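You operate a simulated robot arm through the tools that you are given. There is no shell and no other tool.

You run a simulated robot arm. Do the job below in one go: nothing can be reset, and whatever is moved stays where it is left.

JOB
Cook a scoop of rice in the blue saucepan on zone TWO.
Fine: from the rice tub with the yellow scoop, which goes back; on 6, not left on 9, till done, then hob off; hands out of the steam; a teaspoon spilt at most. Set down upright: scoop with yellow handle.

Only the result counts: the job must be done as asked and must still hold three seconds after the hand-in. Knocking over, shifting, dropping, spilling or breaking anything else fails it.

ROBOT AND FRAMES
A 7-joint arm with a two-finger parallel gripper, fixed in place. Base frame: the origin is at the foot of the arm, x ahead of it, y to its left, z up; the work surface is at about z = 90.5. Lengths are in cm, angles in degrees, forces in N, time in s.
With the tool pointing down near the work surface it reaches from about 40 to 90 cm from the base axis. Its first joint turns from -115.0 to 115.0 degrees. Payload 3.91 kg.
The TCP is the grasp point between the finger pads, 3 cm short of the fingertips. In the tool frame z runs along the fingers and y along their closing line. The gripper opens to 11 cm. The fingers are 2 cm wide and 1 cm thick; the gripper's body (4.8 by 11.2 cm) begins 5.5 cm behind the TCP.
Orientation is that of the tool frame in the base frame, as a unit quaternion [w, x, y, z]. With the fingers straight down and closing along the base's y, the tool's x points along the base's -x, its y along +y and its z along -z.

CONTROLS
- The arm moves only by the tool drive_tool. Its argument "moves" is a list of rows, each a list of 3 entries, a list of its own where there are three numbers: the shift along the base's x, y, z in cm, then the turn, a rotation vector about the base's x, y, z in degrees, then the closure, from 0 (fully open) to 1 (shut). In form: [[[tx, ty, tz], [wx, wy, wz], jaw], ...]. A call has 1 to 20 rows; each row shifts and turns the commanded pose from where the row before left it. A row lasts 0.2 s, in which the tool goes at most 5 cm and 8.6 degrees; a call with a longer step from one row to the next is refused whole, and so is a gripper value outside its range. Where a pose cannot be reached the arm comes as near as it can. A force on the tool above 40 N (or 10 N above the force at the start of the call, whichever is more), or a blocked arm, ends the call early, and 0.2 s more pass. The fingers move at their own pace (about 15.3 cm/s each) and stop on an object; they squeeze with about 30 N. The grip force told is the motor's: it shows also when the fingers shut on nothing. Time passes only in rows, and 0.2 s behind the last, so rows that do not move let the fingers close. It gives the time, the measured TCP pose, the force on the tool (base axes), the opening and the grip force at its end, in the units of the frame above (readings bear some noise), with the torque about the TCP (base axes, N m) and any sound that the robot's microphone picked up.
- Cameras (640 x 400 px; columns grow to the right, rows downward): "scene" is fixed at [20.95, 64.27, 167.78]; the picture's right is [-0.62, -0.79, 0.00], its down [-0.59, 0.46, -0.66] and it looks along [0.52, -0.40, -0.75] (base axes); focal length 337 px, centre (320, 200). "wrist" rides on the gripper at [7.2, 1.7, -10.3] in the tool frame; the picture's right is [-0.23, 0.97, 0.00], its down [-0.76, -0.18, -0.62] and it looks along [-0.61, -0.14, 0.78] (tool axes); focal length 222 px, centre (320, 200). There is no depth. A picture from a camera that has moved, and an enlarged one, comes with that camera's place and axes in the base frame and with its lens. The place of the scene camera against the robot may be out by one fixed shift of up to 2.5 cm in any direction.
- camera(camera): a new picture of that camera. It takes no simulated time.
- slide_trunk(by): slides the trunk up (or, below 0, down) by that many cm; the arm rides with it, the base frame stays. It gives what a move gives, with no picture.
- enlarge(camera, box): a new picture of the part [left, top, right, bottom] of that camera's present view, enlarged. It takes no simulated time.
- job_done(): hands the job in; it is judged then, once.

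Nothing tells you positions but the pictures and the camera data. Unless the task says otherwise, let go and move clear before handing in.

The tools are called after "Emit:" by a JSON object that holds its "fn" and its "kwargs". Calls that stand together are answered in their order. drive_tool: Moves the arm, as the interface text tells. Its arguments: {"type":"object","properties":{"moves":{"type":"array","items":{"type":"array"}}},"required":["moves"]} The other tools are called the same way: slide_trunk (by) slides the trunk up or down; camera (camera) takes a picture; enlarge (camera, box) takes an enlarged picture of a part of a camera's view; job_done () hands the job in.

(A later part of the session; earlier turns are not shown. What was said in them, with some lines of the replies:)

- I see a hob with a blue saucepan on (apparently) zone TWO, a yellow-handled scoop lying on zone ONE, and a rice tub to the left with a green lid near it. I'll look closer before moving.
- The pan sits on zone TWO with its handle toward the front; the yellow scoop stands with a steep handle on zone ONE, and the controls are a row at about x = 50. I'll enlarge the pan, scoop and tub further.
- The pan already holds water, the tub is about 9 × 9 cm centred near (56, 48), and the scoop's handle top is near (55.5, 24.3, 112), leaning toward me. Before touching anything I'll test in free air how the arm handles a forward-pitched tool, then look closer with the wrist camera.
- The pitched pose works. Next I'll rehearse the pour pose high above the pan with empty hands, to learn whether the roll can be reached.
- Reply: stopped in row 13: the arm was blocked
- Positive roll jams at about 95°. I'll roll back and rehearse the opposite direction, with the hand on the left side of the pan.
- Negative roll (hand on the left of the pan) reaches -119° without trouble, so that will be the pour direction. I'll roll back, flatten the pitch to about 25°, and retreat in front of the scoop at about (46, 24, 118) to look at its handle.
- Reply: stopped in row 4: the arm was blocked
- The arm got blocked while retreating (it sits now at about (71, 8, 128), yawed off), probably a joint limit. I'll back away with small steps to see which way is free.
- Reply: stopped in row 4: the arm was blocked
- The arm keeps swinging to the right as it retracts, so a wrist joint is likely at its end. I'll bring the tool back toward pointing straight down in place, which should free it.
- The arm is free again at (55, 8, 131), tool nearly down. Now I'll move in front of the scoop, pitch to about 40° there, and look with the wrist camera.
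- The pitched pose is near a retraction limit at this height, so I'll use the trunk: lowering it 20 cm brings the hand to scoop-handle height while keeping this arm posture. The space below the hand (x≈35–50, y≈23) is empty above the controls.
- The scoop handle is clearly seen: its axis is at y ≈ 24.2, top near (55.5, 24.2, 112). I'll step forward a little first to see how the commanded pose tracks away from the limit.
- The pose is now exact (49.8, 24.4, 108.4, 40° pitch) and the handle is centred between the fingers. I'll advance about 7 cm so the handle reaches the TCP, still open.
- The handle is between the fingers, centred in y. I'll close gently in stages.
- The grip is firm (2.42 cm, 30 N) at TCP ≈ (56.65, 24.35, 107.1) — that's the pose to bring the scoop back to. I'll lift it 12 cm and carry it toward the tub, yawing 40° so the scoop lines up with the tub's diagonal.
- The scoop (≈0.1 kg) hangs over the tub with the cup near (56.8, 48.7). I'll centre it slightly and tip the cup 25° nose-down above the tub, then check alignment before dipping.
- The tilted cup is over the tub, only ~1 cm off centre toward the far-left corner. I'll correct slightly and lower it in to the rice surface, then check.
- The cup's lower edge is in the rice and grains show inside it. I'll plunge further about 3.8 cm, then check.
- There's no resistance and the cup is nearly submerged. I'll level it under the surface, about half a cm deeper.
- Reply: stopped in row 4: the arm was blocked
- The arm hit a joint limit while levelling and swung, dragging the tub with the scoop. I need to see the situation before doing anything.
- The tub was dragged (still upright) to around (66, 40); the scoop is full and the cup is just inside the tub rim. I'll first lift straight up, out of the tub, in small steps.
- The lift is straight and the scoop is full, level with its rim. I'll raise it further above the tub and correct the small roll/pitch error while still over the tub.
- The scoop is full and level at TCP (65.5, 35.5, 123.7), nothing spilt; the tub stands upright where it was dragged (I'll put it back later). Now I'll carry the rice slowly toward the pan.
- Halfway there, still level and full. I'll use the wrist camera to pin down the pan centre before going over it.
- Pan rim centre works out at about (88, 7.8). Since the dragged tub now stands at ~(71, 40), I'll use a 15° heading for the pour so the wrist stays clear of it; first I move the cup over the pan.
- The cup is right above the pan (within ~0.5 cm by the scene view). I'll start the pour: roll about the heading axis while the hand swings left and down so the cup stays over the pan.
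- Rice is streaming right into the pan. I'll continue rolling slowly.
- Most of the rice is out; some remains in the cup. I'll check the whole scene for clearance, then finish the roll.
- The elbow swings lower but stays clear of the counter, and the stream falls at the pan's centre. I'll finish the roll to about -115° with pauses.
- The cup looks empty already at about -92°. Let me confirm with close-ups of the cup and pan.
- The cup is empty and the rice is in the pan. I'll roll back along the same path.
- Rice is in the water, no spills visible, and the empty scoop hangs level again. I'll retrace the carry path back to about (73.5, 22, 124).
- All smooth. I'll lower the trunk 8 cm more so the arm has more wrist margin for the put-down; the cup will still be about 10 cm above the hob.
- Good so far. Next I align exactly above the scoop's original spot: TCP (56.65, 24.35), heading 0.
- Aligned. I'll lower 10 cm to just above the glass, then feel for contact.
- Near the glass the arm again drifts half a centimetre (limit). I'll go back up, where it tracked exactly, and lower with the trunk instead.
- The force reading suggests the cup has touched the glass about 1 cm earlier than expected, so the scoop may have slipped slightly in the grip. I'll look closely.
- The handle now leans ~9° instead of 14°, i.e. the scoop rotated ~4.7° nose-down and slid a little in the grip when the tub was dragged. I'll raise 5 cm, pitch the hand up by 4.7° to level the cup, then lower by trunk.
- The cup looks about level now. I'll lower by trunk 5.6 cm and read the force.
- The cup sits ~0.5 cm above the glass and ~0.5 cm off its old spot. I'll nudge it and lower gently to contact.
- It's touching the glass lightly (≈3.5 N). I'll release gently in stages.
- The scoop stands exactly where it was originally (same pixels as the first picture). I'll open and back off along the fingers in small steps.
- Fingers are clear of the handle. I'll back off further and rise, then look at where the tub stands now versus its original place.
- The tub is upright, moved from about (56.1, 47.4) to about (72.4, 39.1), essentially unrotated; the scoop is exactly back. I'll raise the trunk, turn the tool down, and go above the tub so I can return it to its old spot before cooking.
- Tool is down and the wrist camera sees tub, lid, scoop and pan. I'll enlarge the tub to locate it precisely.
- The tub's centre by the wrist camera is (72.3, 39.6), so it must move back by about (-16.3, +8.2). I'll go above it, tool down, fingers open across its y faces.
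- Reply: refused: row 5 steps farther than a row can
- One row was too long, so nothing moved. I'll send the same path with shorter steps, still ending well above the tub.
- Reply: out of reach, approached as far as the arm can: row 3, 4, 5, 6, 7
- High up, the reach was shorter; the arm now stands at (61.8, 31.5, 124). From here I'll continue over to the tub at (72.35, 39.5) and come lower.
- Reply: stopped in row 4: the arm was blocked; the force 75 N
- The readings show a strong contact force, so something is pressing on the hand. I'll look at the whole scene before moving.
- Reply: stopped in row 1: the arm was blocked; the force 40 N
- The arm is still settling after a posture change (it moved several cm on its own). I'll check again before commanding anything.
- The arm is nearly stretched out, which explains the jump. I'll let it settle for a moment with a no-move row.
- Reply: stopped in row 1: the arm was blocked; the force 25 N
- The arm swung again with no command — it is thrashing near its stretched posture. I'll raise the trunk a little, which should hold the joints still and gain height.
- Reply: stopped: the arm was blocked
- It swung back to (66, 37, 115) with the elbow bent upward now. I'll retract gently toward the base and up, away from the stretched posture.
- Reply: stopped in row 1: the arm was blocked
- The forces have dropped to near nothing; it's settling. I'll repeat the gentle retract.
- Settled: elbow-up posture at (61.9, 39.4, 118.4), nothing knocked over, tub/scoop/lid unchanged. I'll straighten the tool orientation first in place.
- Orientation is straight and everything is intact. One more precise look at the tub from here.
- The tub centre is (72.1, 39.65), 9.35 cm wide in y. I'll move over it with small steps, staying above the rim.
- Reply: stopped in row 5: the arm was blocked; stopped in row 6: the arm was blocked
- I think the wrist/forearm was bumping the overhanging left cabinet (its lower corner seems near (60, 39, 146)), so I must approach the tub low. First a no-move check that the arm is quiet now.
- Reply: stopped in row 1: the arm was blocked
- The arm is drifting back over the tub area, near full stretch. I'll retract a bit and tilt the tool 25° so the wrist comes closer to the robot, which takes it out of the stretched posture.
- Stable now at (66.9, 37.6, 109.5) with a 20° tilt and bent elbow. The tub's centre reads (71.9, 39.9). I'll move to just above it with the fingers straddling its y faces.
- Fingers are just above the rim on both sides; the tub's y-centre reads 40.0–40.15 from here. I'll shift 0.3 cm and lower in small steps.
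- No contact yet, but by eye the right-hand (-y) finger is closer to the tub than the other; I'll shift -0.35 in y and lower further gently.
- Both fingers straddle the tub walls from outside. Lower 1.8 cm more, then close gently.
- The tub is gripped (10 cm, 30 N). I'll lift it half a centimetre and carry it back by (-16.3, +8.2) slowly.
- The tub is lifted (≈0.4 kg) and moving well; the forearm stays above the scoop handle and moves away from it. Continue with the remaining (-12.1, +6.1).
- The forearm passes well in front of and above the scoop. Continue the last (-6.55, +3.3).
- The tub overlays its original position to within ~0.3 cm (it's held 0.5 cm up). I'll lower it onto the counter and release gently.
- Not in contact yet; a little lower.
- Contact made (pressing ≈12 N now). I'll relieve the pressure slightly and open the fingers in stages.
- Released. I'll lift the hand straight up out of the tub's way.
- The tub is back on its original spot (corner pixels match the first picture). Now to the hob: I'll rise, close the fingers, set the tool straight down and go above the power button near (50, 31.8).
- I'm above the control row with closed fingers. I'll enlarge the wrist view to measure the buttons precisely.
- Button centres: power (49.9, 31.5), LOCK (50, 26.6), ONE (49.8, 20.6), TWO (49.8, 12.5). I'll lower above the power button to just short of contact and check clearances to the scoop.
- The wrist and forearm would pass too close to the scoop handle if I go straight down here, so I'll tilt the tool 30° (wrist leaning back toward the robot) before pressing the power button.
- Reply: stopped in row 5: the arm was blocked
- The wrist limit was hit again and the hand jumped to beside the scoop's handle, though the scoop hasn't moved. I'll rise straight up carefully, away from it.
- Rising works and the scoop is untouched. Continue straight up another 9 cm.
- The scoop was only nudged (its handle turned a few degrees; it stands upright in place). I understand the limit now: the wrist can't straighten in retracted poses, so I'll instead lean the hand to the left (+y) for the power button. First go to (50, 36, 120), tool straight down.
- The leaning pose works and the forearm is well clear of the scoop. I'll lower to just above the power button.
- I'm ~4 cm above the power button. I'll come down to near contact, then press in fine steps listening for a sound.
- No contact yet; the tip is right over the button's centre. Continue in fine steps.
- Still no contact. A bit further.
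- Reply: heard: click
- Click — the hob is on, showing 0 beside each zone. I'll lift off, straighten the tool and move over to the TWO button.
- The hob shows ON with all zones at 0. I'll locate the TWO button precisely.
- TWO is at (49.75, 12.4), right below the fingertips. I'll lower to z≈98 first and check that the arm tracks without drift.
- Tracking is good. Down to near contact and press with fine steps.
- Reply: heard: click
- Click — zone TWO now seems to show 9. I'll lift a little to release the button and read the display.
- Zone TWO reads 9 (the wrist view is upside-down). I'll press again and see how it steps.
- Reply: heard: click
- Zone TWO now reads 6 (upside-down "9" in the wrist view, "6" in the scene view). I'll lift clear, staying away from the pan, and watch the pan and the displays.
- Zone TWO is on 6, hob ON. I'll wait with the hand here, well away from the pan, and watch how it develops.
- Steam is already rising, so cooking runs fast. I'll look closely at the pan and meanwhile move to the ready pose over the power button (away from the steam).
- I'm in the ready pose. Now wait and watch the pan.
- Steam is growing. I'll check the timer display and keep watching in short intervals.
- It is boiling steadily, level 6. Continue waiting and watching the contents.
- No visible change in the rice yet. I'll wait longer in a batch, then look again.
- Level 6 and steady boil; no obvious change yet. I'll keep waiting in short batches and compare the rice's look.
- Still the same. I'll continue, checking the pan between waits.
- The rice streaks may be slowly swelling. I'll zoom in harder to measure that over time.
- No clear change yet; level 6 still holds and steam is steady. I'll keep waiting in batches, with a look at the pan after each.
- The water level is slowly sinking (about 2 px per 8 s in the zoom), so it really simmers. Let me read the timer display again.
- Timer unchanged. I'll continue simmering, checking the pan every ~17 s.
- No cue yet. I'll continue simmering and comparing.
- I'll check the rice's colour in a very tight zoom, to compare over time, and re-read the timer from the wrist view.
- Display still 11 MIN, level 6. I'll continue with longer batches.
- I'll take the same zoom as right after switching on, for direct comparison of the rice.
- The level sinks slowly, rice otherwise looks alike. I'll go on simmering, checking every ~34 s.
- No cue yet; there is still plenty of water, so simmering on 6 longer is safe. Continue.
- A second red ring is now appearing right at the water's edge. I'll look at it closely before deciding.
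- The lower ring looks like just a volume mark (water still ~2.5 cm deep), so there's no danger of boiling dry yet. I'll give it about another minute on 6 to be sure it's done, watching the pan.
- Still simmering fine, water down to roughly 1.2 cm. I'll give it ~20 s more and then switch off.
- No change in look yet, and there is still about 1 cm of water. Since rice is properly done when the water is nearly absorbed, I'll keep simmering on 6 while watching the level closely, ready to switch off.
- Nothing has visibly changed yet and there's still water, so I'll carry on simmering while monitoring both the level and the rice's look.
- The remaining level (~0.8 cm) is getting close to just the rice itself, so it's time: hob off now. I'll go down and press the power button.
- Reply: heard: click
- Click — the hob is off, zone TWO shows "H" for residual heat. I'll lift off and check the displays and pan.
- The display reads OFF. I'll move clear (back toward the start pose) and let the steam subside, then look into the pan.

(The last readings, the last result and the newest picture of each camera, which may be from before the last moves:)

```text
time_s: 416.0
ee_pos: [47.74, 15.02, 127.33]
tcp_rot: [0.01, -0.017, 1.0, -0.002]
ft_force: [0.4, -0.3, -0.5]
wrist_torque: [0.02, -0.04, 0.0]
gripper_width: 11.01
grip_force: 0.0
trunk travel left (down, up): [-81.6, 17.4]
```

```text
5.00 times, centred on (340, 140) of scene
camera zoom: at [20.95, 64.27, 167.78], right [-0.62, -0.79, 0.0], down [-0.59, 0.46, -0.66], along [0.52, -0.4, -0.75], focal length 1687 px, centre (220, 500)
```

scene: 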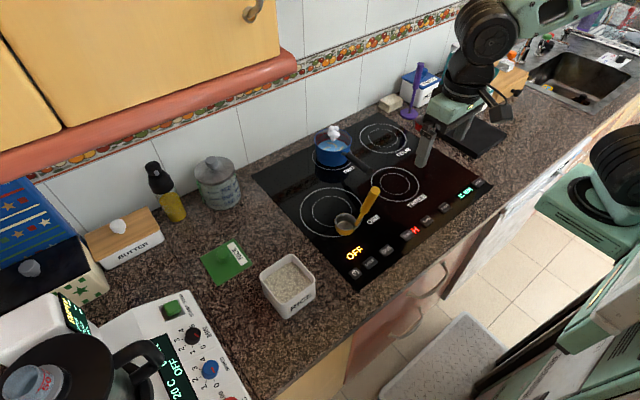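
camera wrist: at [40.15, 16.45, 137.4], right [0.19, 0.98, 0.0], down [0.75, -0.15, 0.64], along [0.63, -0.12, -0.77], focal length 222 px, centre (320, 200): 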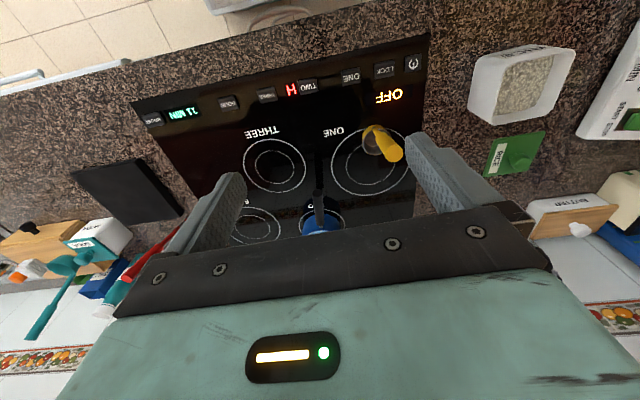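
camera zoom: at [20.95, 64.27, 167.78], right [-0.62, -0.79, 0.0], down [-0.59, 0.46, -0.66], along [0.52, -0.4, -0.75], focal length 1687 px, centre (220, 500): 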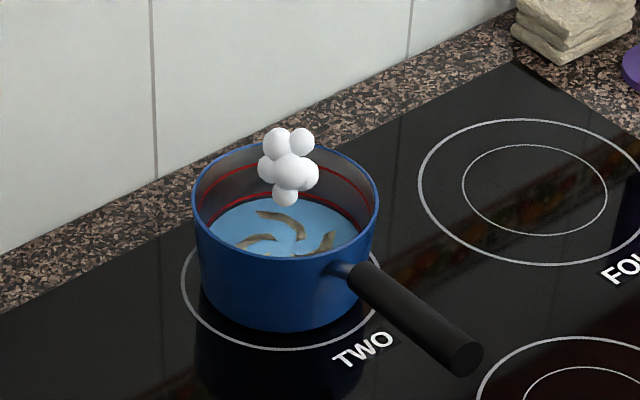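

Steam is subsiding and the hob is off. A close look at the rice without the arm's shadow:

Emit:
{"fn": "enlarge", "kwargs": {"camera": "scene", "box": [318, 134, 358, 156]}}

Emit:
{"fn": "enlarge", "kwargs": {"camera": "scene", "box": [325, 180, 385, 240]}}

Emit:
{"fn": "enlarge", "kwargs": {"camera": "scene", "box": [250, 240, 330, 325]}}

Emit:
{"fn": "enlarge", "kwargs": {"camera": "scene", "box": [200, 80, 440, 260]}}

```text
16.00 times, centred on (338, 145) of scene
camera zoom: at [20.95, 64.27, 167.78], right [-0.62, -0.79, 0.0], down [-0.59, 0.46, -0.66], along [0.52, -0.4, -0.75], focal length 5398 px, centre (32, 1080)
```

zoom: 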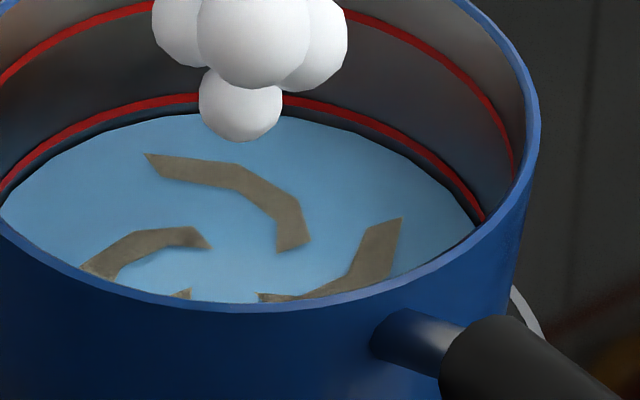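

```text
6.67 times, centred on (355, 210) of scene
camera zoom: at [20.95, 64.27, 167.78], right [-0.62, -0.79, 0.0], down [-0.59, 0.46, -0.66], along [0.52, -0.4, -0.75], focal length 2249 px, centre (87, 133)
```

zoom: 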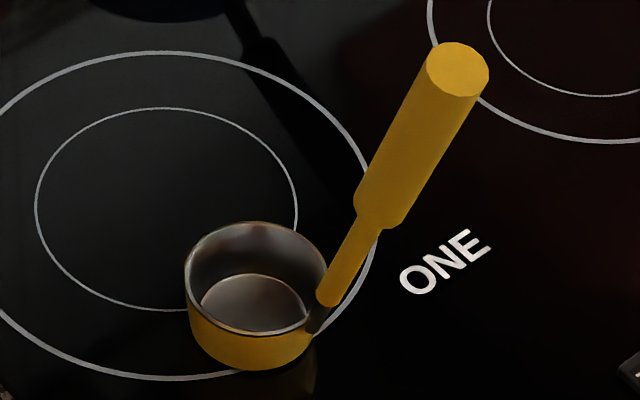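

```text
4.71 times, centred on (290, 282) of scene
camera zoom: at [20.95, 64.27, 167.78], right [-0.62, -0.79, 0.0], down [-0.59, 0.46, -0.66], along [0.52, -0.4, -0.75], focal length 1588 px, centre (461, -188)
```

zoom: 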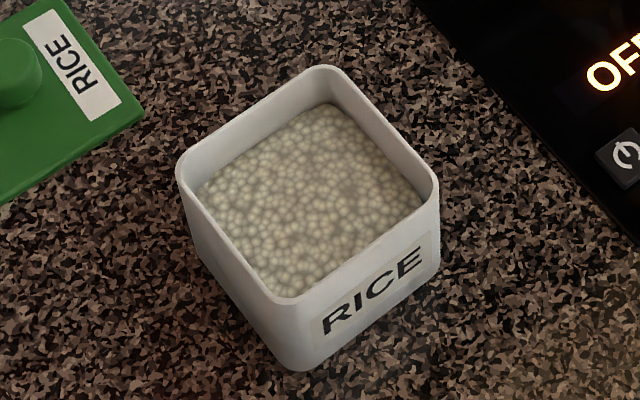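

```text
2.22 times, centred on (320, 170) of scene
camera zoom: at [20.95, 64.27, 167.78], right [-0.62, -0.79, 0.0], down [-0.59, 0.46, -0.66], along [0.52, -0.4, -0.75], focal length 750 px, centre (320, 267)
```

zoom: 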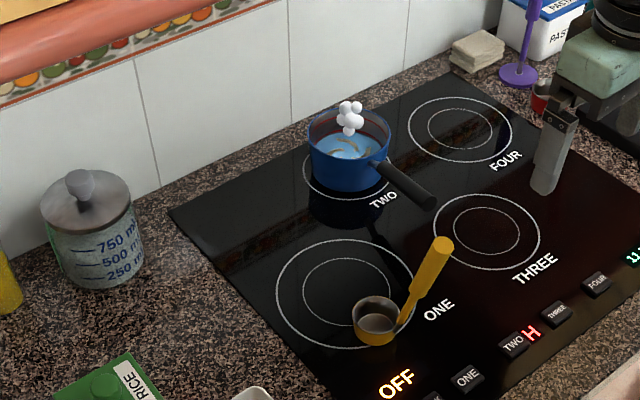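

The hob is off, with only residual heat showing. The rice is in the blue pan on zone TWO, the yellow scoop stands upright back on its spot, and the tub is back in place. I see no spill and the hand is clear, so I'm handing in; I couldn't confirm by eye that the rice is done. It boiled on 6 for over four minutes until most of the water was gone.

Emit:
{"fn": "job_done", "kwargs": {}}

```text
The job is handed in.
```

I've handed the job in. The one thing I couldn't confirm is whether the rice is actually done, because nothing in the pan changed visibly while it cooked.

- **Rice:** One full scoop from the rice tub went into the blue pan on zone TWO, with no spill that I could see.
- **Cooking:** The first press of the TWO button set it to 9, and I brought it down to 6 about three seconds later. It boiled on 6 for over four minutes, until most of the water was gone. The hob's "11 MIN" display never changed, so it gave no timing.
- **Hob:** It is off, with "H" (residual heat) showing beside TWO. The hand stayed away from the steam.
- **Rice tub:** While scooping, the arm jammed and dragged the tub about 18 cm. I put it back to within about 0.3 cm of where it was.
- **Scoop:** The yellow scoop is back on its spot on zone ONE, upright. A later bump turned its handle a few degrees.

The arm also swung out of control briefly while I was fetching the tub. Nothing was knocked over in the pictures afterwards.
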